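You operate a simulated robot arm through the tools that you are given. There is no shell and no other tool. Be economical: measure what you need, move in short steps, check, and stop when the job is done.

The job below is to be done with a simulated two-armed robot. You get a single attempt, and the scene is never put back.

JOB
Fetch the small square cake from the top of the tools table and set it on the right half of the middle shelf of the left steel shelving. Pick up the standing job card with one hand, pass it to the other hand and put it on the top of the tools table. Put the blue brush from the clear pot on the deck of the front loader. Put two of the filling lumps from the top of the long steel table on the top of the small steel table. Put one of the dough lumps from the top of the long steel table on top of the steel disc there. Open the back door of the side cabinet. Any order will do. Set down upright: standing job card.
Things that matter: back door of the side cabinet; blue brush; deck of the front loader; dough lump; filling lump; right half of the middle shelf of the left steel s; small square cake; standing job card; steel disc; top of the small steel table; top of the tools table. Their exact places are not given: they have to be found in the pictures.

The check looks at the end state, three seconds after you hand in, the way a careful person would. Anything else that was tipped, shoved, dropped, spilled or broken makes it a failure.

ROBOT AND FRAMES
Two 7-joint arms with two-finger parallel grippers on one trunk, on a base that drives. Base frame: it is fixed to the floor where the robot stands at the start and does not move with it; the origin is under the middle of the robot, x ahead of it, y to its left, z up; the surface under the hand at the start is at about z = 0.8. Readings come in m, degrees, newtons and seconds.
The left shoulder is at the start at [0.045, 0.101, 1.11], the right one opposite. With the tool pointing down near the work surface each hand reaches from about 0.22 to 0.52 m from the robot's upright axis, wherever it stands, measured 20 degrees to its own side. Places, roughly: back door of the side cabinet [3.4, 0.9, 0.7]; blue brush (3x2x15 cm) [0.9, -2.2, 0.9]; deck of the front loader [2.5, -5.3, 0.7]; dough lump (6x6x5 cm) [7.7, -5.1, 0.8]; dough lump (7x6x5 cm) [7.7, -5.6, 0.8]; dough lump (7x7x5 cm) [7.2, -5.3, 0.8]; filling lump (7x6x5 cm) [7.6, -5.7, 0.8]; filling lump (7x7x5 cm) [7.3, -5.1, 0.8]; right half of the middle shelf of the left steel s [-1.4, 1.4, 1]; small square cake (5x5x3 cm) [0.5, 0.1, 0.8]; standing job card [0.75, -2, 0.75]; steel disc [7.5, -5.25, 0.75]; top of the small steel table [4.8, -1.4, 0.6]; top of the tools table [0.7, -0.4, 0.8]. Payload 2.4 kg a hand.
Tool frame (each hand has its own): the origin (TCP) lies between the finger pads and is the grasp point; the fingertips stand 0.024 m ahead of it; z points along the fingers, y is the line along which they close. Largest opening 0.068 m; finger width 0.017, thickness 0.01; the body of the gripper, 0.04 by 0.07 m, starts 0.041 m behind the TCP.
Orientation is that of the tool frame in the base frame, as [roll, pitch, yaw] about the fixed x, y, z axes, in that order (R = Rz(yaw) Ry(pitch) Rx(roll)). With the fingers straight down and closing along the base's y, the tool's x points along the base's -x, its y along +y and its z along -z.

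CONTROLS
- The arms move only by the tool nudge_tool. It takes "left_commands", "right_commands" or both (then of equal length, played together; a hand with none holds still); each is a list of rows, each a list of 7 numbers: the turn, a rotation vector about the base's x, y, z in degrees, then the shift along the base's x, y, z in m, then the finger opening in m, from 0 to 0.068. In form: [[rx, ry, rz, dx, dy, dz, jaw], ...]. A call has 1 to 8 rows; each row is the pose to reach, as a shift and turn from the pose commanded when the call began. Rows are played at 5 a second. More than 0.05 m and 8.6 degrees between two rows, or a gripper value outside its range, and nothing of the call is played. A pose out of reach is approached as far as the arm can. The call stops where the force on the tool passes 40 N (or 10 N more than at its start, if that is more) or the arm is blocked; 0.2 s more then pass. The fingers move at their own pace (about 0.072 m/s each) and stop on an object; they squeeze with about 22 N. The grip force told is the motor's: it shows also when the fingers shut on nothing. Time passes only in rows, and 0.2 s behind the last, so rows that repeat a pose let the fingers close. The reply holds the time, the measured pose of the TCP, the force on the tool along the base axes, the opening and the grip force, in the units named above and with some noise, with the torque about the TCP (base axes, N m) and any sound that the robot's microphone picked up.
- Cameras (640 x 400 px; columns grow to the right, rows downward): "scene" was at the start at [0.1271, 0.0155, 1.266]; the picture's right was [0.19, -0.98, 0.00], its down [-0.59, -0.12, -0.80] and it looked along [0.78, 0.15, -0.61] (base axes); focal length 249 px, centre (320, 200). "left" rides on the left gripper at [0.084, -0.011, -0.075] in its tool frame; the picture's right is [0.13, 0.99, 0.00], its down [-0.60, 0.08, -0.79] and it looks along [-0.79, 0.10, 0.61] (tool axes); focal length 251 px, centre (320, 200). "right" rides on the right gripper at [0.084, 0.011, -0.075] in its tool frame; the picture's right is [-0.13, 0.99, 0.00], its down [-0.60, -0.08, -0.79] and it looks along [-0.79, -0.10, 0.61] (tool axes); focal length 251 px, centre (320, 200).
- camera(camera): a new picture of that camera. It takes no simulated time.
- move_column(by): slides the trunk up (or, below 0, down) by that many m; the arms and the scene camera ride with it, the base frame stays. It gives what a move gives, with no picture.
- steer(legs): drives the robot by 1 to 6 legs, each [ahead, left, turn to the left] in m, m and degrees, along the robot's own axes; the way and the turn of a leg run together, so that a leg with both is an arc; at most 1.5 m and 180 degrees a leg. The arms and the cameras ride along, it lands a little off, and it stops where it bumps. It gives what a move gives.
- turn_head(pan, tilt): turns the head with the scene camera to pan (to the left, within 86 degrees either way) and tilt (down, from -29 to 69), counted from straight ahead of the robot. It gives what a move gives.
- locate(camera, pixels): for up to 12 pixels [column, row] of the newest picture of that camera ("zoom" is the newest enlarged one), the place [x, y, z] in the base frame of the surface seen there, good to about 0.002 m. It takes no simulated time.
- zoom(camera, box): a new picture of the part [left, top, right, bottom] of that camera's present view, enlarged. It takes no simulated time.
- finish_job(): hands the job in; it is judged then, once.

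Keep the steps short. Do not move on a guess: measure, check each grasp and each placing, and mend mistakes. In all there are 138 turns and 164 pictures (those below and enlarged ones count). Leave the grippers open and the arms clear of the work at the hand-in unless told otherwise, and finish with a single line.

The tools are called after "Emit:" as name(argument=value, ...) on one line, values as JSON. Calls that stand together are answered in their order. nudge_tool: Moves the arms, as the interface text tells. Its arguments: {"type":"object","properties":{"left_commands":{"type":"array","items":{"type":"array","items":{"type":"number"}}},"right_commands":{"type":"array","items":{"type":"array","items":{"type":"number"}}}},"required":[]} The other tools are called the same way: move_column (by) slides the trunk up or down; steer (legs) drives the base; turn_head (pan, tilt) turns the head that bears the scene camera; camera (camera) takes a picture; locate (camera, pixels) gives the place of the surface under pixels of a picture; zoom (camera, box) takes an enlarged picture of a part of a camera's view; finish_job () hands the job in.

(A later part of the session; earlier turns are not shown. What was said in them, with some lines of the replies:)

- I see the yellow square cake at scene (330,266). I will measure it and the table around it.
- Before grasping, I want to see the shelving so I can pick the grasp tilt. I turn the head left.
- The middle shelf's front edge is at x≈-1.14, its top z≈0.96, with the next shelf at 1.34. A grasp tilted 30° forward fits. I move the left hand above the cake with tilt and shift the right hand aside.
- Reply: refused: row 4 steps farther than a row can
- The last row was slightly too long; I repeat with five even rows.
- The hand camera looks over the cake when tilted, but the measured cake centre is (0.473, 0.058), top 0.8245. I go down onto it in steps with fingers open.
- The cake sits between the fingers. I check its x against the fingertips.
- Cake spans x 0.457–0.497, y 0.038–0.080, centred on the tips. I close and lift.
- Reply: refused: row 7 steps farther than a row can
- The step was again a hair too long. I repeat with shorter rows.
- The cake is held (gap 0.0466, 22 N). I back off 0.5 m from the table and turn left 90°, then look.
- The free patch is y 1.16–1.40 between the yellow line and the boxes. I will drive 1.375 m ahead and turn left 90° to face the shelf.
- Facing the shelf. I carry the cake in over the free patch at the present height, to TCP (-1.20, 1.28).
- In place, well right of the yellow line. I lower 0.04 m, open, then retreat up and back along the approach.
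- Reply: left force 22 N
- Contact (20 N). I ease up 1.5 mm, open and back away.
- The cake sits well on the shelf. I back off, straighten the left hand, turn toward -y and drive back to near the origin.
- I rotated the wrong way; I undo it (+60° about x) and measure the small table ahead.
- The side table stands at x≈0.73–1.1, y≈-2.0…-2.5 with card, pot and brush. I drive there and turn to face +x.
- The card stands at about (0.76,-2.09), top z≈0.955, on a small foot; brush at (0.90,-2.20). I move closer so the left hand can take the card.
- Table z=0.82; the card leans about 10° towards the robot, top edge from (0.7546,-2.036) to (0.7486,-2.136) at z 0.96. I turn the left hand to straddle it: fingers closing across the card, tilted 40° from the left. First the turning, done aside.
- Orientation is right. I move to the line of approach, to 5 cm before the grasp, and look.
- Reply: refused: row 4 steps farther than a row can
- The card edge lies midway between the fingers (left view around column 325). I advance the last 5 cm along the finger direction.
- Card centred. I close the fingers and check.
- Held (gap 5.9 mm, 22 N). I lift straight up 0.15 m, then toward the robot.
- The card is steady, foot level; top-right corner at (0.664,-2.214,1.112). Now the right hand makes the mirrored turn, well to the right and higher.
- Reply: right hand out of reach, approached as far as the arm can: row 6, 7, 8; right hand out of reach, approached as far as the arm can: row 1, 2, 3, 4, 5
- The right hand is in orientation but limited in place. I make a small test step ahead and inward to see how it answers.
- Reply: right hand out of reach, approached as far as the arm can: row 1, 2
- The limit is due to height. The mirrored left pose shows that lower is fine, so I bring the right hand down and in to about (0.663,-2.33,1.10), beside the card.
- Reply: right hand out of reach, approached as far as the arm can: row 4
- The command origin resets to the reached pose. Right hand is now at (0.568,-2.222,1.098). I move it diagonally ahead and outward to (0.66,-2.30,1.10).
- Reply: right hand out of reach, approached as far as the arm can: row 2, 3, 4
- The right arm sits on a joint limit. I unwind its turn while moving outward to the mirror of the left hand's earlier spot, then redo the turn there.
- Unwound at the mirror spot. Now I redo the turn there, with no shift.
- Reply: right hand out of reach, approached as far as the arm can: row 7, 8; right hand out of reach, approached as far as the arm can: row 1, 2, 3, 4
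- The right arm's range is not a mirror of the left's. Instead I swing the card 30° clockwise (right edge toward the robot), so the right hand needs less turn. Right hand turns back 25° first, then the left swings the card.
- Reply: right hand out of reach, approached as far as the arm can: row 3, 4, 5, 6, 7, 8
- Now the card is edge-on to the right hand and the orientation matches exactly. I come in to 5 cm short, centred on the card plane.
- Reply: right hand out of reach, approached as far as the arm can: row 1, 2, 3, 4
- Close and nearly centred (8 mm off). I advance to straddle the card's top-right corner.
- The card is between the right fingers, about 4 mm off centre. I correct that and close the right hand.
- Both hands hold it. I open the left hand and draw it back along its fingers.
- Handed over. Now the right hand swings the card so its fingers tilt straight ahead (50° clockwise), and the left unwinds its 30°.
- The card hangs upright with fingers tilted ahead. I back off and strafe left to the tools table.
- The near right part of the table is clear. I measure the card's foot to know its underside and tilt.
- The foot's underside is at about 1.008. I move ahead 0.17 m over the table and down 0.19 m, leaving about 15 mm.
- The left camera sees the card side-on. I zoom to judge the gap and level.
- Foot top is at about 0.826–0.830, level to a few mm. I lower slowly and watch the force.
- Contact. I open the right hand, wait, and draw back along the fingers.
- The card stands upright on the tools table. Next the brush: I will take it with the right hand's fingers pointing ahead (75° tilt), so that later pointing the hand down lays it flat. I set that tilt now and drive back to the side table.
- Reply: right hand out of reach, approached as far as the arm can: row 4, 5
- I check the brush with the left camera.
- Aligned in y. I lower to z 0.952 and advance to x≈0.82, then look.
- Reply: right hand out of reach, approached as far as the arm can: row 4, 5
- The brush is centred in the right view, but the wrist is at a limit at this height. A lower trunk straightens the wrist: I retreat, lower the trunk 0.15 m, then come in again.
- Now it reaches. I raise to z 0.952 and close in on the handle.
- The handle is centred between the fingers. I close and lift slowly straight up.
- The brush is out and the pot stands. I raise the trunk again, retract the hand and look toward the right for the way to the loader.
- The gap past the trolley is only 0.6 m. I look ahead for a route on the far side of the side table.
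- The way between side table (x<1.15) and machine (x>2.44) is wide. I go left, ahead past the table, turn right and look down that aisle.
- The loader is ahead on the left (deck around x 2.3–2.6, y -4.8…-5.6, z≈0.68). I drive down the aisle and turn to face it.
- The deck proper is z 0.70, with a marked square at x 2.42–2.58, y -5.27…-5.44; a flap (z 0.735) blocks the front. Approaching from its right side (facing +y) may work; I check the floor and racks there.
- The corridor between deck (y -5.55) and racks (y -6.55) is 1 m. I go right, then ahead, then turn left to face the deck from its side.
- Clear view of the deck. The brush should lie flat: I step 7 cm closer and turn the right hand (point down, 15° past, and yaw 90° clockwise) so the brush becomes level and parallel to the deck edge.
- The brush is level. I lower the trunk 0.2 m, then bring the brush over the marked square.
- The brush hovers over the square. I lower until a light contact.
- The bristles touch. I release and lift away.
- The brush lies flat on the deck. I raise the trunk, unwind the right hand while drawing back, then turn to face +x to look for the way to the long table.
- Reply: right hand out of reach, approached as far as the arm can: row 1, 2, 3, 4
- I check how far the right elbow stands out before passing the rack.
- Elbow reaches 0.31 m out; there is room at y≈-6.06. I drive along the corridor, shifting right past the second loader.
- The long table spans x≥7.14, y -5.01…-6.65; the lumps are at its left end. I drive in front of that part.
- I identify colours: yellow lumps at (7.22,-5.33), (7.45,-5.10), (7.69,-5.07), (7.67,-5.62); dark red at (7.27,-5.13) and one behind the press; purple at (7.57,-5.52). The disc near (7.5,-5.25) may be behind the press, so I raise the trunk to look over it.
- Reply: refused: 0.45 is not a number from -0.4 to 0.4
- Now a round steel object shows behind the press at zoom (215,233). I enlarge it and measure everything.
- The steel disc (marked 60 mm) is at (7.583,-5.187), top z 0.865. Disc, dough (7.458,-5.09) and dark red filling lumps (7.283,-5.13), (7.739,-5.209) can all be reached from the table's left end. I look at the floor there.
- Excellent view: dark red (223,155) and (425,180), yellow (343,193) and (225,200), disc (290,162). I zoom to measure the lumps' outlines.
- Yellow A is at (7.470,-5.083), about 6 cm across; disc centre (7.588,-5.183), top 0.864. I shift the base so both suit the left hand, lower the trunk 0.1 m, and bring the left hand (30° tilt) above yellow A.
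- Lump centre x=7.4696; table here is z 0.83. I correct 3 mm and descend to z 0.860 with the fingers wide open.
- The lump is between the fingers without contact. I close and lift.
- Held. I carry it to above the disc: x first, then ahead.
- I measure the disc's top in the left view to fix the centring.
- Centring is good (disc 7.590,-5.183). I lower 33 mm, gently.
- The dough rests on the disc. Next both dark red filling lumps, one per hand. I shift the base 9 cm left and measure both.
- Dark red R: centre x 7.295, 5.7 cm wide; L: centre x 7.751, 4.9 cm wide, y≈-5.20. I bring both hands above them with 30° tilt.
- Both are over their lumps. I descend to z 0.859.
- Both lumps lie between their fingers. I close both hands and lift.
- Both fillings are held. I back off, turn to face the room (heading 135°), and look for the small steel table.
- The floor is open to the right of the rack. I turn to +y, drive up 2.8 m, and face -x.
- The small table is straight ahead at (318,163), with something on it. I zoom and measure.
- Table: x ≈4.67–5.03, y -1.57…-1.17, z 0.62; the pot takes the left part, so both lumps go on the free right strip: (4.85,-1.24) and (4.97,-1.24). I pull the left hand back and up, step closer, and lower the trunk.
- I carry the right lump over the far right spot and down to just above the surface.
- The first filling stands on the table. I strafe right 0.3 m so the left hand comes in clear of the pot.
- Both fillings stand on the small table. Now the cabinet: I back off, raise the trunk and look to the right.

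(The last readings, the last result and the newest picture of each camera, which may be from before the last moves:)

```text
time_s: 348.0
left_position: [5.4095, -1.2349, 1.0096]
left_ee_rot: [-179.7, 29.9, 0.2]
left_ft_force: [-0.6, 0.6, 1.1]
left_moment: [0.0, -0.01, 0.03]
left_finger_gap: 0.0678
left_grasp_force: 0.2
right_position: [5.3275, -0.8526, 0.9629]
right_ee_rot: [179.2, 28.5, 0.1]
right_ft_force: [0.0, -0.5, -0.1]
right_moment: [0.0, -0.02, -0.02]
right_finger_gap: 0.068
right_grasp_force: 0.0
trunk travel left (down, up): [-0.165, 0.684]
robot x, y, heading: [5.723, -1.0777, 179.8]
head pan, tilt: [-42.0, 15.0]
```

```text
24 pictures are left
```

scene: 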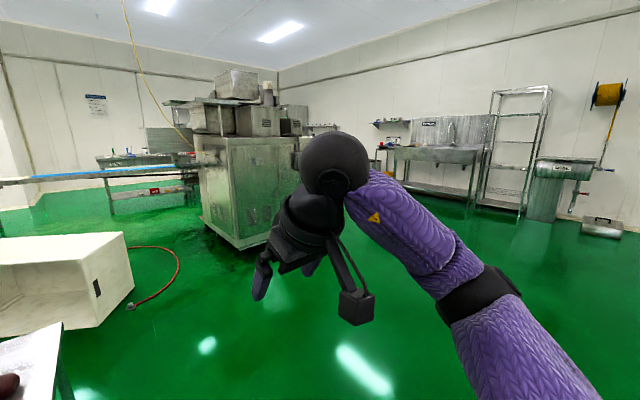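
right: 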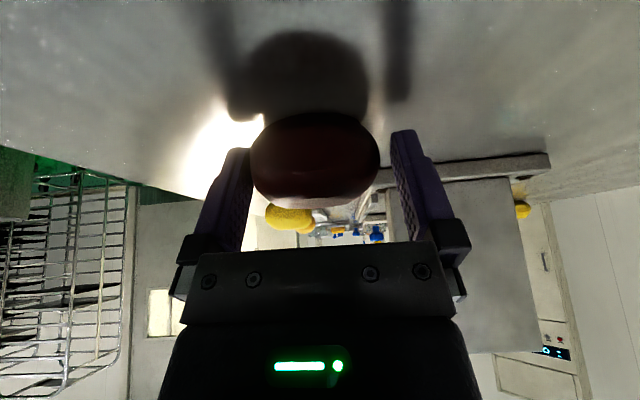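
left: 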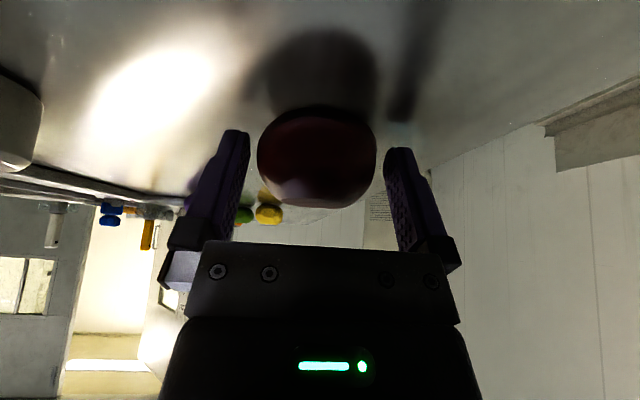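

Emit:
locate(camera="scene", pixels=[[200, 215], [238, 248], [285, 235], [197, 140], [232, 145], [290, 145], [215, 180], [260, 190], [155, 280], [180, 262]])

Emit:
zoom(camera="scene", box=[160, 60, 320, 260])

```text
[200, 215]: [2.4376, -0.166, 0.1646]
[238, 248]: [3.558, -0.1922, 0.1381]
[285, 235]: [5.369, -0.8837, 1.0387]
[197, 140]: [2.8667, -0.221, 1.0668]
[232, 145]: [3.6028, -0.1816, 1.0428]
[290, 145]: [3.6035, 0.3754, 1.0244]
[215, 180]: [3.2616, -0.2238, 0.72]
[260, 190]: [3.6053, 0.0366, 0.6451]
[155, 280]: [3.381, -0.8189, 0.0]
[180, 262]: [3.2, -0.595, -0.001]
```

```text
2.00 times, centred on (240, 160) of scene
```

zoom: 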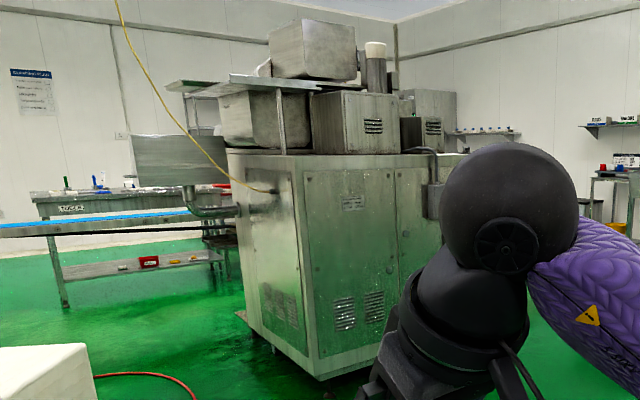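

The cabinet's +x face is at x≈3.6; the hinted door is near (3.4,0.9). I drive north-west to look at that side.

Emit:
steer(legs=[[0, -1.4, 0], [0.3, -1.3, 0]])

Emit:
turn_head(pan=12, tilt=18)

Emit:
camera(camera="scene")

```text
time_s: 361.3
left_position: [5.1008, 1.4674, 1.0101]
left_ee_rot: [-179.6, 29.9, 1.0]
left_ft_force: [0.3, 0.6, 0.2]
left_moment: [0.0, -0.01, 0.01]
left_finger_gap: 0.0681
left_grasp_force: 0.0
right_position: [5.0124, 1.8466, 0.9626]
right_ee_rot: [179.1, 28.5, 1.2]
right_ft_force: [-0.1, 0.5, 0.0]
right_moment: [0.0, -0.02, -0.04]
right_finger_gap: 0.068
right_grasp_force: 0.1
trunk travel left (down, up): [-0.165, 0.684]
robot x, y, heading: [5.4117, 1.6307, -179.1]
head pan, tilt: [-42.0, 15.0]
```

```text
time_s: 362.5
left_position: [5.0996, 1.4654, 1.0093]
left_ee_rot: [-179.7, 29.8, 1.1]
left_ft_force: [0.4, -0.4, -1.1]
left_moment: [-0.02, 0.0, 0.02]
left_finger_gap: 0.0679
left_grasp_force: 0.1
right_position: [5.0114, 1.8462, 0.9621]
right_ee_rot: [179.2, 28.4, 1.2]
right_ft_force: [0.9, -0.1, 0.3]
right_moment: [0.02, -0.01, -0.02]
right_finger_gap: 0.0681
right_grasp_force: 0.0
trunk travel left (down, up): [-0.165, 0.684]
robot x, y, heading: [5.4115, 1.6269, -179.3]
head pan, tilt: [12.0, 18.0]
```

```text
22 pictures are left
```

scene: 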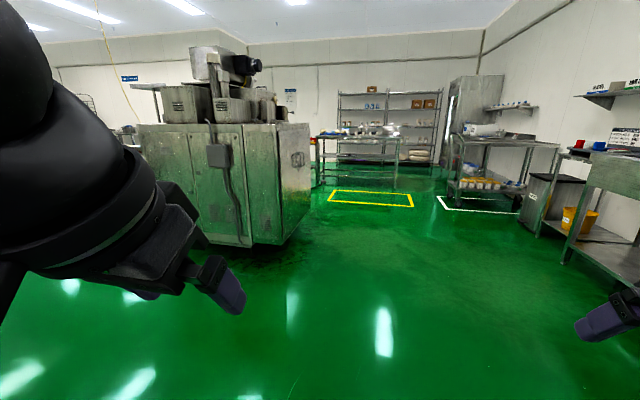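

Emit:
zoom(camera="scene", box=[130, 90, 330, 260])

Emit:
locate(camera="scene", pixels=[[297, 160], [308, 130], [245, 130], [282, 240], [310, 210], [250, 180], [275, 180], [240, 235], [244, 150], [215, 160]])

```text
2.35 times, centred on (230, 175) of scene
```

zoom: 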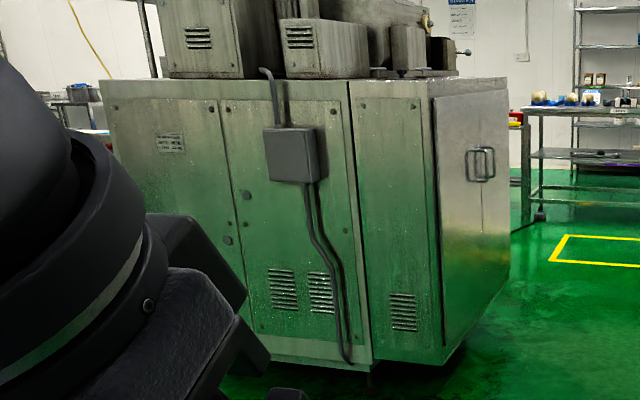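

```text
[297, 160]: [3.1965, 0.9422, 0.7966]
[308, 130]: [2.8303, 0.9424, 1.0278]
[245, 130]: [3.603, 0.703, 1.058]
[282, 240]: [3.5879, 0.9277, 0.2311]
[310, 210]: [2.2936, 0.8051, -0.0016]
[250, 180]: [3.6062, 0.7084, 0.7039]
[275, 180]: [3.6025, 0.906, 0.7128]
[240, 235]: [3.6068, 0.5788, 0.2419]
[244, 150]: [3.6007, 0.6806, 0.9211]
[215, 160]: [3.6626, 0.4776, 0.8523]
```

The +y face (y≈0.94) has two door leaves with handles at the middle seam; the hinted one is the leaf x 3.2–3.6. I drive in front of it and face it.

Emit:
steer(legs=[[1.4, 0, -0.7], [0.75, 0, 0], [0, 0, 90]])

Emit:
turn_head(pan=0, tilt=32)

Emit:
camera(camera="scene")

```text
time_s: 377.0
left_position: [3.4322, 1.315, 1.0101]
left_ee_rot: [-179.7, 29.9, 91.1]
left_ft_force: [0.1, -0.5, -0.7]
left_moment: [0.01, -0.02, -0.02]
left_finger_gap: 0.068
left_grasp_force: 0.1
right_position: [3.0526, 1.2266, 0.9626]
right_ee_rot: [179.2, 28.4, 91.1]
right_ft_force: [-0.3, 0.1, -0.1]
right_moment: [0.01, -0.02, 0.0]
right_finger_gap: 0.0679
right_grasp_force: 0.2
trunk travel left (down, up): [-0.165, 0.684]
robot x, y, heading: [3.2697, 1.6272, -89.2]
head pan, tilt: [12.0, 18.0]
```

```text
time_s: 377.8
left_position: [3.4336, 1.3156, 1.0096]
left_ee_rot: [-179.8, 29.9, 90.9]
left_ft_force: [-0.3, -0.2, 0.4]
left_moment: [0.02, 0.03, 0.01]
left_finger_gap: 0.0681
left_grasp_force: 0.0
right_position: [3.0529, 1.2285, 0.9626]
right_ee_rot: [179.1, 28.5, 91.1]
right_ft_force: [0.0, 0.0, 0.5]
right_moment: [-0.01, 0.02, -0.03]
right_finger_gap: 0.068
right_grasp_force: 0.1
trunk travel left (down, up): [-0.165, 0.684]
robot x, y, heading: [3.2703, 1.6267, -89.2]
head pan, tilt: [0.0, 32.0]
```

```text
20 pictures are left
```

scene: 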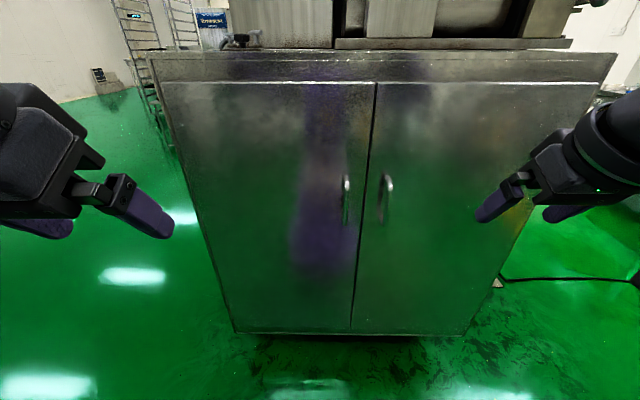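

The left leaf (x 3.2–3.6) is the hinted one; its handle is the vertical bow at (346,200). I measure it.

Emit:
zoom(camera="scene", box=[300, 150, 430, 250])

Emit:
locate(camera="scene", pixels=[[347, 178], [347, 190], [346, 200], [345, 212], [343, 222], [325, 200], [362, 200], [387, 195], [165, 85], [235, 330], [352, 325], [375, 90]])

```text
4.00 times, centred on (365, 200) of scene
```

zoom: 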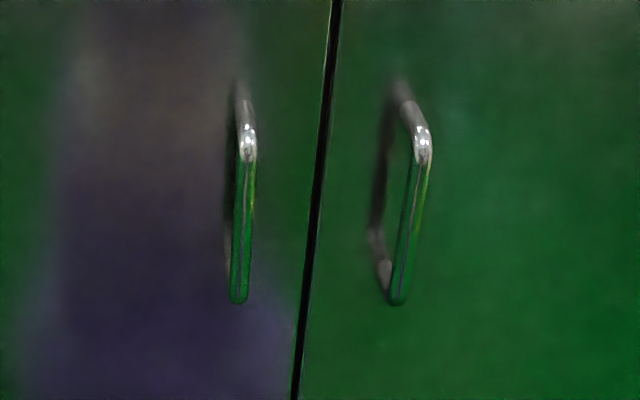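

```text
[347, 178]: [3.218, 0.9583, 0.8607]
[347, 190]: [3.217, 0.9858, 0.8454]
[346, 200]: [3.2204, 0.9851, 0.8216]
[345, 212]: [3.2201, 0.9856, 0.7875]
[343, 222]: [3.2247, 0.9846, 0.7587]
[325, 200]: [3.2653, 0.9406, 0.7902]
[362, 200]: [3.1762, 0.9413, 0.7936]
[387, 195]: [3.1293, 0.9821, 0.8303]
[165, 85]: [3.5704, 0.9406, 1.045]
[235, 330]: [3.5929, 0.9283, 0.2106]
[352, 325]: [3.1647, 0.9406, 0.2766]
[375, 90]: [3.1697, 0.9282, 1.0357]
```

Handle bar: x 3.220, y 0.98, z 0.76–0.85, 4 cm off the door; hinge at x≈3.585. I shift right 0.2 m and a bit closer, lower the trunk, and bring the left hand with 65° tilt in front of the handle.

Emit:
steer(legs=[[0.04, -0.2, -0.8]])

Emit:
move_column(by=-0.13)

Emit:
nudge_tool(left_commands=[[-7, 0, 0, -0.003, -0.03, -0.015, 0.068], [-14, 0, 0, -0.006, -0.06, -0.03, 0.068], [-21, 0, 0, -0.009, -0.09, -0.045, 0.068], [-28, 0, 0, -0.012, -0.12, -0.06, 0.068], [-35, 0, 0, -0.015, -0.16, -0.075, 0.068]])

Emit:
camera(camera="scene")

```text
time_s: 379.4
left_position: [3.2233, 1.2706, 1.0087]
left_ee_rot: [-179.7, 29.9, 90.0]
left_ft_force: [0.5, 0.4, 0.1]
left_moment: [0.0, 0.02, 0.03]
left_finger_gap: 0.068
left_grasp_force: 0.0
right_position: [2.8424, 1.1901, 0.9625]
right_ee_rot: [179.2, 28.5, 90.0]
right_ft_force: [-0.3, -0.2, -1.0]
right_moment: [0.02, 0.01, 0.0]
right_finger_gap: 0.0679
right_grasp_force: 0.1
trunk travel left (down, up): [-0.165, 0.684]
robot x, y, heading: [3.0647, 1.5831, -90.2]
head pan, tilt: [0.0, 32.0]
```

```text
time_s: 381.0
left_position: [3.2213, 1.2712, 0.8789]
left_ee_rot: [-179.8, 30.1, 89.9]
left_ft_force: [0.1, 0.7, -0.6]
left_moment: [0.01, 0.03, -0.02]
left_finger_gap: 0.0679
left_grasp_force: 0.1
right_position: [2.8421, 1.1904, 0.8338]
right_ee_rot: [179.2, 28.5, 90.0]
right_ft_force: [0.5, 0.2, -0.3]
right_moment: [0.0, -0.01, -0.02]
right_finger_gap: 0.0682
right_grasp_force: 0.0
trunk travel left (down, up): [-0.035, 0.814]
robot x, y, heading: [3.0685, 1.5807, -90.1]
head pan, tilt: [0.0, 32.0]
```

```text
time_s: 382.2
left_position: [3.2091, 1.1121, 0.8007]
left_ee_rot: [-179.9, 65.0, 89.7]
left_ft_force: [-0.3, -0.6, -0.1]
left_moment: [0.01, 0.01, -0.01]
left_finger_gap: 0.0681
left_grasp_force: 0.1
right_position: [2.8416, 1.1898, 0.8334]
right_ee_rot: [179.1, 28.5, 89.8]
right_ft_force: [0.1, 0.3, -0.8]
right_moment: [-0.03, -0.01, -0.01]
right_finger_gap: 0.0679
right_grasp_force: 0.0
trunk travel left (down, up): [-0.035, 0.814]
robot x, y, heading: [3.0684, 1.5841, -90.2]
head pan, tilt: [0.0, 32.0]
```

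```text
18 pictures are left
```

scene: 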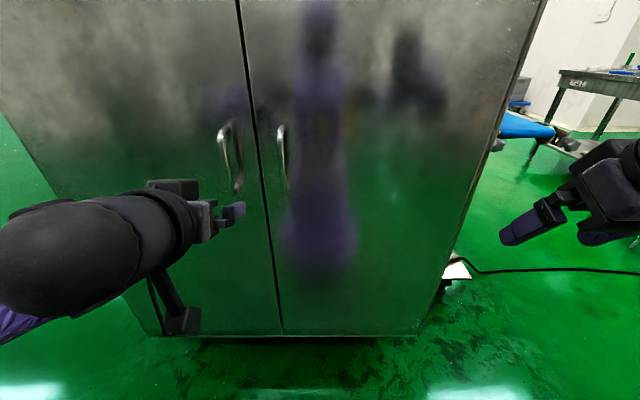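

In line. I advance onto the bar, correcting x by 11 mm.

Emit:
nudge_tool(left_commands=[[0, 0, 0, 0.011, -0.03, 0.004, 0.068], [0, 0, 0, 0.011, -0.07, 0.004, 0.068], [0, 0, 0, 0.011, -0.105, 0.004, 0.068], [0, 0, 0, 0.011, -0.128, 0.004, 0.068], [0, 0, 0, 0.011, -0.128, 0.004, 0.068]])

Emit:
camera(camera="left")

```text
time_s: 383.4
left_position: [3.219, 0.9823, 0.8078]
left_ee_rot: [-179.8, 64.9, 89.8]
left_ft_force: [0.2, 0.2, 0.5]
left_moment: [0.01, -0.02, 0.02]
left_finger_gap: 0.0682
left_grasp_force: 0.0
right_position: [2.8414, 1.1913, 0.8331]
right_ee_rot: [179.1, 28.5, 90.0]
right_ft_force: [-0.3, -1.0, -0.3]
right_moment: [0.0, -0.02, 0.03]
right_finger_gap: 0.0678
right_grasp_force: 0.2
trunk travel left (down, up): [-0.035, 0.814]
robot x, y, heading: [3.0641, 1.5844, -90.2]
head pan, tilt: [0.0, 32.0]
```

```text
17 pictures are left
```

left: 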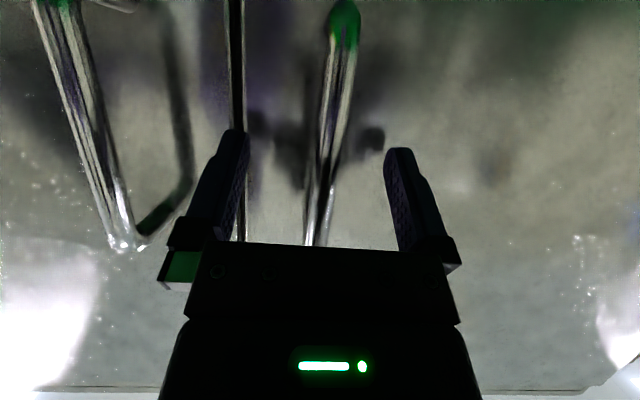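

The bar is between the fingers. I close on it.

Emit:
nudge_tool(left_commands=[[0, 0, 0, 0, 0, 0, 0.03], [0, 0, 0, 0, 0, 0, 0.0], [0, 0, 0, 0, 0, 0, 0.0], [0, 0, 0, 0, 0, 0, 0.0]])

```text
time_s: 384.4
left_position: [3.2226, 0.9821, 0.807]
left_ee_rot: [-179.8, 64.9, 90.1]
left_ft_force: [10.1, -1.6, 1.0]
left_moment: [0.2, -0.23, 0.11]
left_finger_gap: 0.0118
left_grasp_force: 32.9
right_position: [2.8426, 1.1905, 0.8326]
right_ee_rot: [179.2, 28.6, 90.1]
right_ft_force: [-0.3, -0.5, 0.4]
right_moment: [-0.01, 0.04, -0.02]
right_finger_gap: 0.0678
right_grasp_force: 0.0
trunk travel left (down, up): [-0.035, 0.814]
robot x, y, heading: [3.064, 1.5804, -90.3]
head pan, tilt: [0.0, 32.0]
```

Gripped. I pull the handle along the door's arc, turning the hand half as much as the door.

Emit:
nudge_tool(left_commands=[[0, 0, -2, 0.003, 0.024, 0, 0], [0, 0, -4, 0.0084, 0.0473, 0, 0], [0, 0, -8, 0.0228, 0.0931, 0, 0], [0, 0, -12, 0.0431, 0.1367, 0, 0], [0, 0, -16, 0.0689, 0.1771, 0, 0]])

Emit:
camera(camera="scene")

```text
time_s: 385.6
left_position: [3.2884, 1.1571, 0.8079]
left_ee_rot: [-180.0, 65.1, 74.0]
left_ft_force: [25.6, -17.9, 3.2]
left_moment: [-0.22, -0.34, 0.11]
left_finger_gap: 0.0119
left_grasp_force: 32.7
right_position: [2.8444, 1.1894, 0.8312]
right_ee_rot: [179.3, 28.3, 90.0]
right_ft_force: [-0.8, -0.4, 0.2]
right_moment: [-0.02, -0.02, 0.0]
right_finger_gap: 0.0681
right_grasp_force: 0.1
trunk travel left (down, up): [-0.035, 0.814]
robot x, y, heading: [3.0663, 1.5847, -90.3]
head pan, tilt: [0.0, 32.0]
```

```text
16 pictures are left
```

scene: 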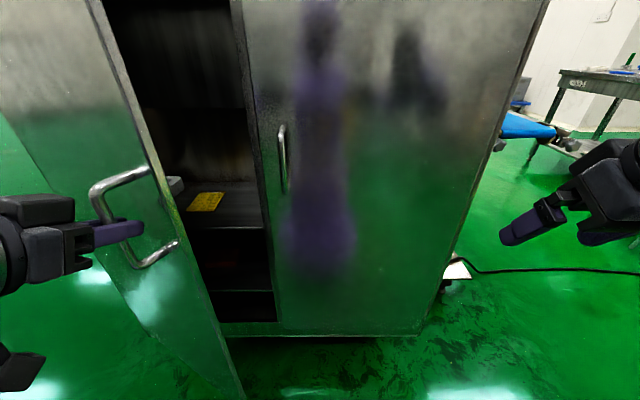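

The door is about 30° open and follows. I continue along the arc to about 60°.

Emit:
nudge_tool(left_commands=[[0, 0, -5, 0.0345, 0.0338, 0, 0], [0, 0, -10, 0.07, 0.0663, 0, 0], [0, 0, -15, 0.1093, 0.0935, 0, 0], [0, 0, -20, 0.151, 0.1155, 0, 0]])

Emit:
camera(camera="scene")

```text
time_s: 386.2
left_position: [3.3574, 1.229, 0.8083]
left_ee_rot: [-179.7, 64.8, 62.9]
left_ft_force: [-6.5, 6.7, 2.0]
left_moment: [-0.48, -0.06, -0.04]
left_finger_gap: 0.012
left_grasp_force: 32.5
right_position: [2.8408, 1.1922, 0.8333]
right_ee_rot: [179.1, 28.5, 89.9]
right_ft_force: [-0.2, 0.0, 0.3]
right_moment: [-0.04, -0.02, -0.01]
right_finger_gap: 0.0681
right_grasp_force: 0.0
trunk travel left (down, up): [-0.035, 0.814]
robot x, y, heading: [3.0665, 1.5826, -90.4]
head pan, tilt: [0.0, 32.0]
stopped in row 3 (left hand): the force on the tool passed its limit at 44 N (the readings are from after the stop); the commanded pose is now the measured one
```

```text
15 pictures are left
```

scene: 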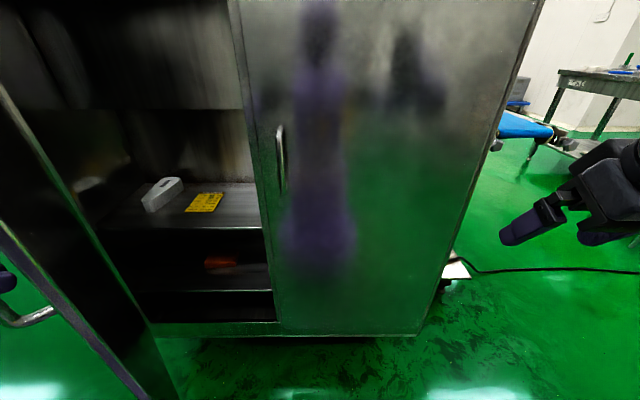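

The door stands about 45° open; the pull reached the force limit, so I release. The left hand withdraws along its fingers and rises above the door top (1.05).

Emit:
nudge_tool(left_commands=[[0, 0, 0, 0, 0, 0, 0.03], [0, 0, 0, 0, 0, 0, 0.068], [0, 0, 0, 0, 0, 0, 0.068], [0, 0, 0, 0.018, 0.036, 0.018, 0.068], [0, 0, 0, 0.036, 0.072, 0.036, 0.068], [0, 0, 0, 0.045, 0.105, 0.06, 0.068], [0, 0, 0, 0.045, 0.13, 0.1, 0.068], [0, 0, 0, 0.045, 0.14, 0.145, 0.068]])

Emit:
nudge_tool(left_commands=[[0, 0, 0, 0, 0, 0.045, 0.068], [0, 0, 0, 0, 0, 0.09, 0.068], [0, 0, 0, 0, 0, 0.135, 0.068], [0, 0, 0, 0, 0, 0.17, 0.068], [0, 0, 0, 0, 0, 0.17, 0.068], [0, 0, 0, 0, 0, 0.17, 0.068]], right_commands=[[0, 0, 0, 0.04, -0.01, 0.02, 0.03], [0, 0, 0, 0.085, -0.02, 0.04, 0.0], [0, 0, 0, 0.13, -0.03, 0.05, 0.0], [0, 0, 0, 0.175, -0.04, 0.05, 0.0], [0, 0, 0, 0.22, -0.06, 0.05, 0.0], [0, 0, 0, 0.26, -0.08, 0.05, 0.0]])

Emit:
turn_head(pan=20, tilt=32)

Emit:
camera(camera="scene")

```text
time_s: 387.8
left_position: [3.4047, 1.3417, 0.885]
left_ee_rot: [179.4, 65.5, 62.3]
left_ft_force: [-0.1, -1.5, 0.6]
left_moment: [-0.06, -0.05, -0.07]
left_finger_gap: 0.0678
left_grasp_force: 0.0
right_position: [2.8404, 1.1924, 0.8319]
right_ee_rot: [179.0, 28.5, 90.0]
right_ft_force: [-0.3, -1.0, 0.1]
right_moment: [-0.01, 0.0, 0.03]
right_finger_gap: 0.0679
right_grasp_force: 0.0
trunk travel left (down, up): [-0.035, 0.814]
robot x, y, heading: [3.0676, 1.5874, -90.3]
head pan, tilt: [0.0, 32.0]
stopped in row 7 (left hand): the force on the tool passed its limit at 80 N (the readings are from after the stop); the commanded pose is now the measured one
```

```text
refused: row 2 steps farther than a row can; nothing moved
```

```text
time_s: 388.6
left_position: [3.4042, 1.3431, 0.8857]
left_ee_rot: [179.4, 65.5, 62.3]
left_ft_force: [-0.5, -2.2, 0.9]
left_moment: [-0.01, -0.03, -0.01]
left_finger_gap: 0.068
left_grasp_force: 0.0
right_position: [2.8406, 1.1906, 0.8323]
right_ee_rot: [179.1, 28.4, 89.8]
right_ft_force: [0.7, -1.1, -1.2]
right_moment: [-0.03, -0.01, -0.04]
right_finger_gap: 0.0678
right_grasp_force: 0.1
trunk travel left (down, up): [-0.035, 0.814]
robot x, y, heading: [3.0639, 1.5823, -90.3]
head pan, tilt: [20.0, 32.0]
```

```text
14 pictures are left
```

scene: 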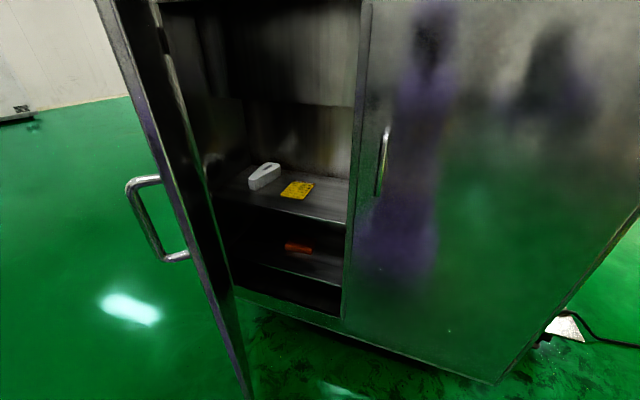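

The left hand is free of the handle but bumped something on its way (probably its own reach). I measure the door's present angle.

Emit:
locate(camera="scene", pixels=[[140, 120], [200, 290], [150, 185], [185, 150], [165, 258], [222, 260], [370, 100]])

Emit:
camera(camera="left")

```text
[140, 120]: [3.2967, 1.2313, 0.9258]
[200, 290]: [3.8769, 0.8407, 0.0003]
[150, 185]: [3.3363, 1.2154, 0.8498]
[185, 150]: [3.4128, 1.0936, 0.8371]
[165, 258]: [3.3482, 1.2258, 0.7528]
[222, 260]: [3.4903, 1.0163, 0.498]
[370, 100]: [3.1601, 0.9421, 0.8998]
```

```text
13 pictures are left
```

left: 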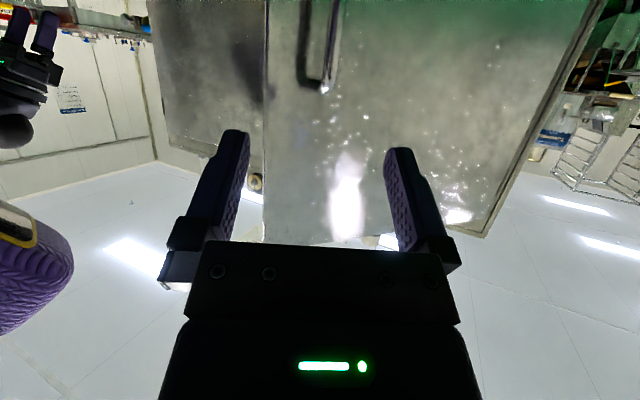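

Door edge is at (3.297,1.231): 45° open. I raise the trunk 0.28 m so the left hand is above the door top, then send the closed right hand in behind the leaf to push it further.

Emit:
move_column(by=0.28)

Emit:
nudge_tool(right_commands=[[0, 0, 0, 0.04, -0.01, -0.02, 0.03], [0, 0, 0, 0.08, -0.02, -0.04, 0.0], [0, 0, 0, 0.12, -0.03, -0.06, 0.0], [0, 0, 0, 0.16, -0.04, -0.085, 0.0], [0, 0, 0, 0.2, -0.05, -0.11, 0.0], [0, 0, 0, 0.24, -0.06, -0.13, 0.0], [0, 0, 0, 0.28, -0.07, -0.15, 0.0], [0, 0, 0, 0.32, -0.08, -0.16, 0.0]])

Emit:
camera(camera="scene")

```text
time_s: 391.4
left_position: [3.4051, 1.3416, 1.1646]
left_ee_rot: [179.4, 65.5, 62.3]
left_ft_force: [-0.2, 0.6, -0.2]
left_moment: [-0.01, -0.02, 0.01]
left_finger_gap: 0.0681
left_grasp_force: 0.1
right_position: [2.8407, 1.1905, 1.1106]
right_ee_rot: [179.2, 28.4, 90.0]
right_ft_force: [-0.5, -0.1, -0.6]
right_moment: [0.0, 0.02, -0.01]
right_finger_gap: 0.0681
right_grasp_force: 0.1
trunk travel left (down, up): [-0.315, 0.534]
robot x, y, heading: [3.0643, 1.5824, -89.9]
head pan, tilt: [20.0, 32.0]
```

```text
time_s: 393.2
left_position: [3.4055, 1.3422, 1.1649]
left_ee_rot: [179.5, 65.6, 62.4]
left_ft_force: [0.2, -0.3, 0.1]
left_moment: [-0.01, -0.02, 0.05]
left_finger_gap: 0.0679
left_grasp_force: 0.1
right_position: [3.1614, 1.1108, 0.9539]
right_ee_rot: [179.2, 28.5, 90.1]
right_ft_force: [-0.9, -0.4, 1.1]
right_moment: [0.01, 0.0, -0.01]
right_finger_gap: 0.0001
right_grasp_force: 21.6
trunk travel left (down, up): [-0.315, 0.534]
robot x, y, heading: [3.0662, 1.5814, -90.0]
head pan, tilt: [20.0, 32.0]
```

```text
12 pictures are left
```

scene: 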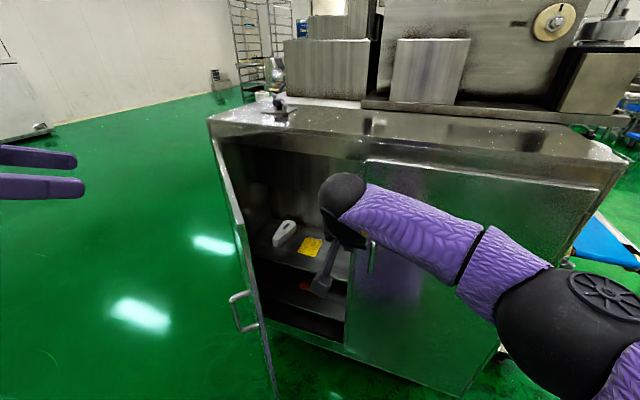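

The right hand is behind the leaf. I push it toward +x along the opening arc.

Emit:
nudge_tool(right_commands=[[0, 0, 0, 0.045, 0.01, 0, 0], [0, 0, 0, 0.09, 0.02, 0, 0], [0, 0, 0, 0.13, 0.03, 0, 0], [0, 0, 0, 0.165, 0.055, 0, 0], [0, 0, 0, 0.2, 0.08, 0, 0], [0, 0, 0, 0.24, 0.1, 0, 0], [0, 0, 0, 0.28, 0.115, 0, 0], [0, 0, 0, 0.32, 0.125, 0, 0]])

Emit:
camera(camera="scene")

```text
time_s: 395.0
left_position: [3.4042, 1.3418, 1.1649]
left_ee_rot: [179.3, 65.5, 62.4]
left_ft_force: [-0.1, 0.1, -0.4]
left_moment: [0.02, 0.03, 0.02]
left_finger_gap: 0.0681
left_grasp_force: 0.0
right_position: [3.2408, 1.2089, 0.9788]
right_ee_rot: [179.1, 28.4, 89.9]
right_ft_force: [-0.2, -0.3, 0.9]
right_moment: [-0.03, 0.02, 0.0]
right_finger_gap: 0.0
right_grasp_force: 22.5
right hand out of reach, approached as far as the arm can: row 2, 3, 4, 5, 6, 7, 8
trunk travel left (down, up): [-0.315, 0.534]
robot x, y, heading: [3.0614, 1.5842, -90.7]
head pan, tilt: [20.0, 32.0]
```

```text
11 pictures are left
```

scene: 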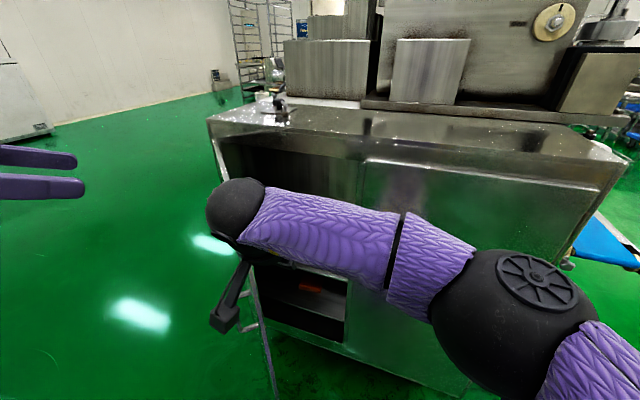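

The right arm's reach ends just before contact. I set the hand deeper behind the leaf and let the base push by strafing left while backing slightly.

Emit:
nudge_tool(right_commands=[[0, 0, 0, -0.01, -0.03, -0.01, 0], [0, 0, 0, -0.02, -0.06, -0.02, 0], [0, 0, 0, -0.03, -0.09, -0.02, 0], [0, 0, 0, -0.03, -0.11, -0.02, 0]])

Emit:
steer(legs=[[-0.1, 0.28, 0]])

Emit:
camera(camera="scene")

```text
time_s: 396.0
left_position: [3.4038, 1.3422, 1.1644]
left_ee_rot: [179.5, 65.5, 62.3]
left_ft_force: [0.5, 0.3, -0.5]
left_moment: [0.02, -0.02, -0.03]
left_finger_gap: 0.068
left_grasp_force: 0.0
right_position: [3.2037, 1.1227, 0.9535]
right_ee_rot: [179.0, 28.5, 89.9]
right_ft_force: [0.4, -0.1, 0.3]
right_moment: [0.01, -0.01, 0.01]
right_finger_gap: 0.0
right_grasp_force: 22.2
right hand out of reach, approached as far as the arm can: row 3, 4
trunk travel left (down, up): [-0.315, 0.534]
robot x, y, heading: [3.0682, 1.5824, -90.6]
head pan, tilt: [20.0, 32.0]
```

```text
time_s: 397.4
left_position: [3.535, 1.388, 1.1654]
left_ee_rot: [179.1, 65.5, 62.0]
left_ft_force: [-0.9, 0.6, 0.5]
left_moment: [-0.01, -0.04, 0.01]
left_finger_gap: 0.0678
left_grasp_force: 0.1
right_position: [3.3365, 1.1712, 0.9519]
right_ee_rot: [179.6, 27.9, 91.0]
right_ft_force: [-8.3, 10.0, 2.5]
right_moment: [-0.12, -0.33, 0.97]
right_finger_gap: 0.0
right_grasp_force: 21.9
trunk travel left (down, up): [-0.315, 0.534]
robot x, y, heading: [3.1936, 1.6292, -90.2]
head pan, tilt: [20.0, 32.0]
stopped in leg 1: the force on the tool passed its limit at 68 N (the readings are from after the stop); the commanded pose is now the measured one
```

```text
10 pictures are left
```

scene: 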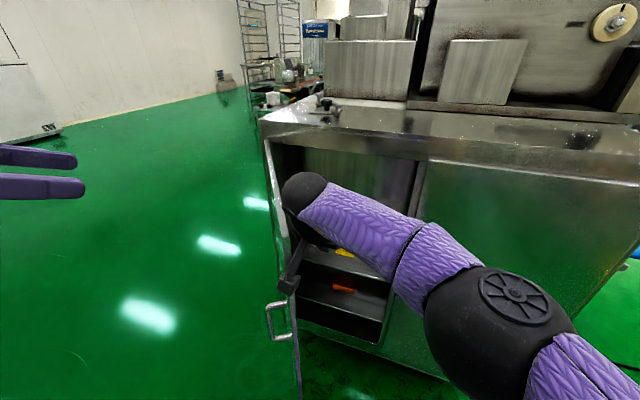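

The impact stopped the drive, but the leaf moved. I continue with small slow legs.

Emit:
steer(legs=[[-0.01, 0.04, 0], [-0.01, 0.04, 0], [-0.01, 0.04, 0], [-0.01, 0.04, 0]])

Emit:
camera(camera="scene")

```text
time_s: 398.2
left_position: [3.5444, 1.3925, 1.1667]
left_ee_rot: [178.8, 65.5, 61.7]
left_ft_force: [-0.8, 0.7, 0.2]
left_moment: [0.0, 0.02, -0.01]
left_finger_gap: 0.0681
left_grasp_force: 0.0
right_position: [3.3467, 1.1774, 0.9519]
right_ee_rot: [180.0, 27.6, 91.3]
right_ft_force: [-12.0, 18.0, 9.2]
right_moment: [0.18, -0.64, 1.63]
right_finger_gap: 0.0
right_grasp_force: 22.2
trunk travel left (down, up): [-0.315, 0.534]
robot x, y, heading: [3.2113, 1.6298, -90.5]
head pan, tilt: [20.0, 32.0]
stopped in leg 1: the force on the tool passed its limit at 52 N (the readings are from after the stop); the commanded pose is now the measured one
```

```text
9 pictures are left
```

scene: 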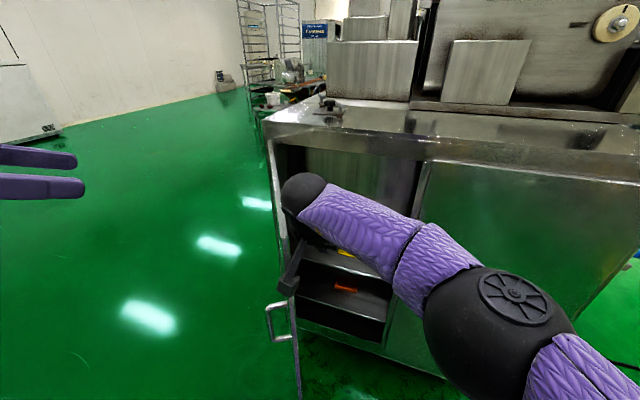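

The drive pushes too fast against the leaf. Better: withdraw the right hand sideways, move the base left without contact, then push slowly with the arm.

Emit:
nudge_tool(right_commands=[[0, 0, 0, -0.03, -0.01, 0, 0], [0, 0, 0, -0.07, -0.01, 0, 0], [0, 0, 0, -0.11, -0.01, 0, 0], [0, 0, 0, -0.15, -0.01, 0, 0], [0, 0, 0, -0.18, -0.01, 0, 0]])

Emit:
steer(legs=[[-0.04, 0.15, 0.5]])

Emit:
nudge_tool(right_commands=[[0, 0, 0, 0.03, -0.01, 0, 0], [0, 0, 0, 0.05, -0.01, 0, 0], [0, 0, 0, 0.065, -0.01, 0, 0], [0, 0, 0, 0.075, -0.008, 0, 0], [0, 0, 0, 0.085, -0.005, 0, 0], [0, 0, 0, 0.095, 0.0, 0, 0], [0, 0, 0, 0.105, 0.005, 0, 0], [0, 0, 0, 0.115, 0.01, 0, 0]])

Emit:
camera(camera="scene")

```text
time_s: 399.4
left_position: [3.546, 1.3895, 1.1639]
left_ee_rot: [179.2, 65.4, 62.1]
left_ft_force: [-0.7, -0.3, 0.2]
left_moment: [0.01, 0.01, 0.04]
left_finger_gap: 0.0683
left_grasp_force: 0.1
right_position: [3.167, 1.1642, 0.9495]
right_ee_rot: [-180.0, 27.5, 91.3]
right_ft_force: [-0.3, -0.5, 0.4]
right_moment: [-0.02, -0.01, 0.02]
right_finger_gap: 0.0
right_grasp_force: 22.2
trunk travel left (down, up): [-0.315, 0.534]
robot x, y, heading: [3.209, 1.6327, -90.4]
head pan, tilt: [20.0, 32.0]
```

```text
time_s: 400.8
left_position: [3.6999, 1.432, 1.1653]
left_ee_rot: [179.3, 65.4, 62.5]
left_ft_force: [-0.6, -0.6, 0.0]
left_moment: [0.0, 0.02, -0.01]
left_finger_gap: 0.0678
left_grasp_force: 0.1
right_position: [3.3226, 1.2028, 0.9494]
right_ee_rot: [-179.9, 27.5, 91.7]
right_ft_force: [0.7, -0.1, -0.1]
right_moment: [0.01, -0.01, -0.02]
right_finger_gap: 0.0
right_grasp_force: 21.8
trunk travel left (down, up): [-0.315, 0.534]
robot x, y, heading: [3.3598, 1.6765, -90.0]
head pan, tilt: [20.0, 32.0]
```

```text
time_s: 402.6
left_position: [3.6997, 1.432, 1.1633]
left_ee_rot: [179.3, 65.4, 62.4]
left_ft_force: [-0.4, 0.1, 0.9]
left_moment: [0.0, 0.0, -0.02]
left_finger_gap: 0.0678
left_grasp_force: 0.1
right_position: [3.4369, 1.2133, 0.9496]
right_ee_rot: [-179.9, 27.5, 91.8]
right_ft_force: [0.6, 0.2, 0.3]
right_moment: [-0.04, 0.01, 0.01]
right_finger_gap: 0.0001
right_grasp_force: 22.1
trunk travel left (down, up): [-0.315, 0.534]
robot x, y, heading: [3.3584, 1.6695, -90.1]
head pan, tilt: [20.0, 32.0]
```

```text
8 pictures are left
```

scene: 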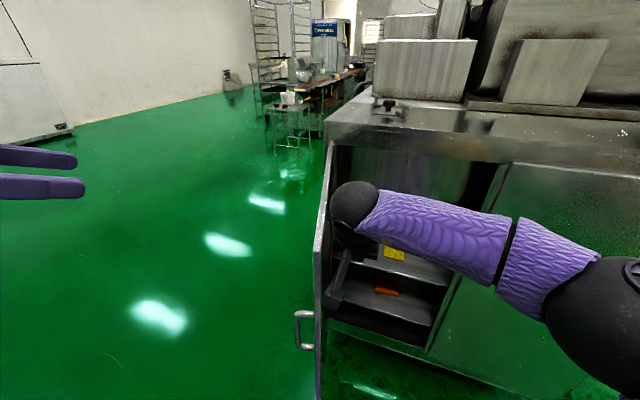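

The slow push works. I continue gently.

Emit:
nudge_tool(right_commands=[[0, 0, 0, 0.012, 0.003, 0, 0], [0, 0, 0, 0.022, 0.006, 0, 0], [0, 0, 0, 0.032, 0.009, 0, 0], [0, 0, 0, 0.042, 0.012, 0, 0], [0, 0, 0, 0.052, 0.015, 0, 0], [0, 0, 0, 0.062, 0.018, 0, 0], [0, 0, 0, 0.072, 0.022, 0, 0], [0, 0, 0, 0.082, 0.026, 0, 0]])

Emit:
camera(camera="scene")

Emit:
locate(camera="scene", pixels=[[325, 170], [320, 240], [317, 270], [300, 320], [318, 350], [330, 140]])

```text
time_s: 404.4
left_position: [3.7001, 1.4339, 1.1647]
left_ee_rot: [179.2, 65.5, 62.5]
left_ft_force: [0.1, 0.1, 0.3]
left_moment: [0.0, 0.03, -0.01]
left_finger_gap: 0.068
left_grasp_force: 0.1
right_position: [3.5138, 1.2375, 0.9496]
right_ee_rot: [-180.0, 27.4, 91.6]
right_ft_force: [-0.8, -0.3, -0.2]
right_moment: [-0.01, -0.02, 0.0]
right_finger_gap: 0.0001
right_grasp_force: 22.6
right hand out of reach, approached as far as the arm can: row 8
trunk travel left (down, up): [-0.315, 0.534]
robot x, y, heading: [3.3589, 1.6685, -89.9]
head pan, tilt: [20.0, 32.0]
```

```text
7 pictures are left
```

scene: 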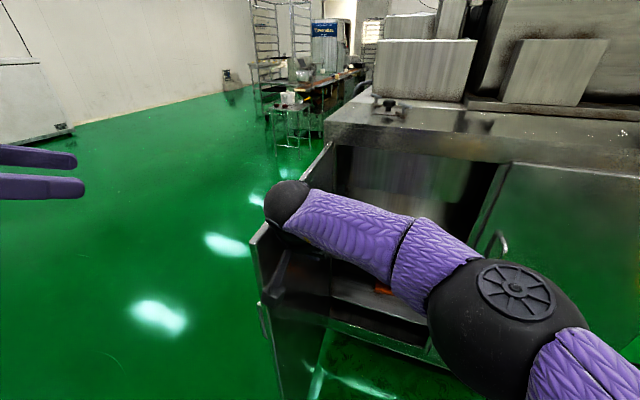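

```text
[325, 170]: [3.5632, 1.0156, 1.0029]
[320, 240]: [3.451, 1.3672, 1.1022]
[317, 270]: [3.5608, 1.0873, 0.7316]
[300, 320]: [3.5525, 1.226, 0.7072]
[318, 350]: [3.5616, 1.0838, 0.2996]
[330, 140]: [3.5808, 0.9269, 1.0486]
```

The leaf is now about 87° open. I draw the right hand back out, open it, and back the base away.

Emit:
nudge_tool(right_commands=[[0, 0, 0, -0.03, 0, 0, 0], [0, 0, 0, -0.07, 0.0, 0, 0], [0, 0, 0, -0.11, 0.01, 0, 0.02], [0, 0, 0, -0.15, 0.02, 0.02, 0.05], [0, 0, 0, -0.19, 0.03, 0.04, 0.068], [0, 0, 0, -0.22, 0.05, 0.06, 0.068]])

Emit:
steer(legs=[[-0.35, 0, 0]])

Emit:
turn_head(pan=5, tilt=30)

Emit:
camera(camera="scene")

```text
time_s: 405.8
left_position: [3.6995, 1.4326, 1.1654]
left_ee_rot: [179.2, 65.5, 62.5]
left_ft_force: [-0.2, 0.4, 0.4]
left_moment: [0.0, 0.02, 0.02]
left_finger_gap: 0.0678
left_grasp_force: 0.1
right_position: [3.2932, 1.2879, 1.0131]
right_ee_rot: [-179.8, 27.6, 91.7]
right_ft_force: [0.0, -0.1, -0.7]
right_moment: [0.0, -0.01, 0.01]
right_finger_gap: 0.068
right_grasp_force: 0.0
trunk travel left (down, up): [-0.315, 0.534]
robot x, y, heading: [3.3614, 1.6753, -90.0]
head pan, tilt: [20.0, 32.0]
```

```text
time_s: 408.1
left_position: [3.7001, 1.7837, 1.165]
left_ee_rot: [179.3, 65.6, 62.3]
left_ft_force: [0.4, 0.4, 1.0]
left_moment: [-0.05, 0.0, -0.04]
left_finger_gap: 0.0678
left_grasp_force: 0.0
right_position: [3.2942, 1.6399, 1.0099]
right_ee_rot: [-179.9, 27.4, 91.6]
right_ft_force: [0.7, 0.1, -0.3]
right_moment: [-0.05, 0.02, 0.01]
right_finger_gap: 0.0681
right_grasp_force: 0.1
trunk travel left (down, up): [-0.315, 0.534]
robot x, y, heading: [3.3585, 2.0222, -90.1]
head pan, tilt: [20.0, 32.0]
```

```text
time_s: 408.8
left_position: [3.6989, 1.7836, 1.1644]
left_ee_rot: [179.3, 65.5, 62.3]
left_ft_force: [0.0, 0.2, -0.6]
left_moment: [-0.02, 0.03, -0.04]
left_finger_gap: 0.0681
left_grasp_force: 0.1
right_position: [3.2955, 1.6396, 1.011]
right_ee_rot: [-179.9, 27.6, 91.6]
right_ft_force: [-0.3, -0.5, -0.7]
right_moment: [0.02, -0.01, 0.01]
right_finger_gap: 0.0679
right_grasp_force: 0.1
trunk travel left (down, up): [-0.315, 0.534]
robot x, y, heading: [3.3641, 2.0255, -89.8]
head pan, tilt: [5.0, 30.0]
```

```text
6 pictures are left
```

scene: 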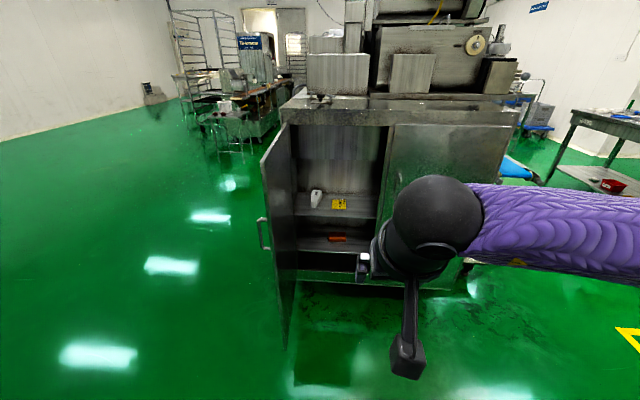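

The door stands open about 90° and nothing inside moved. One last glance toward the tools table to confirm the card still stands.

Emit:
turn_head(pan=-48, tilt=12)

Emit:
zoom(camera="scene", box=[240, 140, 400, 240])

```text
time_s: 410.1
left_position: [3.7004, 1.7838, 1.1641]
left_ee_rot: [179.3, 65.6, 62.4]
left_ft_force: [0.3, 0.3, -0.3]
left_moment: [0.01, 0.01, 0.02]
left_finger_gap: 0.068
left_grasp_force: 0.0
right_position: [3.2935, 1.6395, 1.0103]
right_ee_rot: [-179.8, 27.5, 91.6]
right_ft_force: [1.0, 0.1, 0.2]
right_moment: [0.0, 0.0, 0.04]
right_finger_gap: 0.0679
right_grasp_force: 0.1
trunk travel left (down, up): [-0.315, 0.534]
robot x, y, heading: [3.3597, 2.0198, -90.3]
head pan, tilt: [-48.0, 12.0]
```

```text
4.00 times, centred on (320, 190) of scene
5 turns are left
```

zoom: 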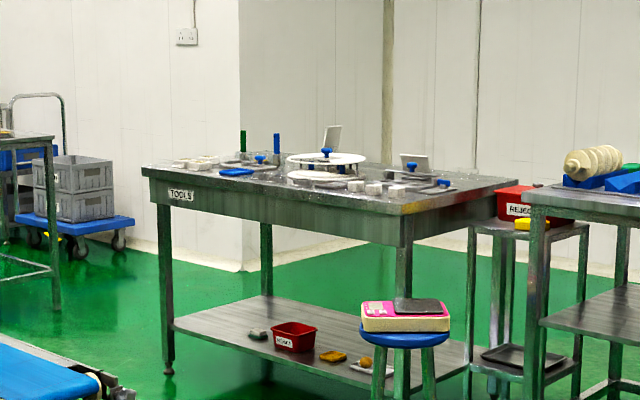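

The card is still standing on the tools table at (333,137), the grippers are open and both arms are clear. I hand in.

Emit:
finish_job()

```text
The job is handed in.
```

I completed all six parts of the job and handed it in; in the pictures, the cake, card, brush, lumps and cabinet door all ended up as asked.
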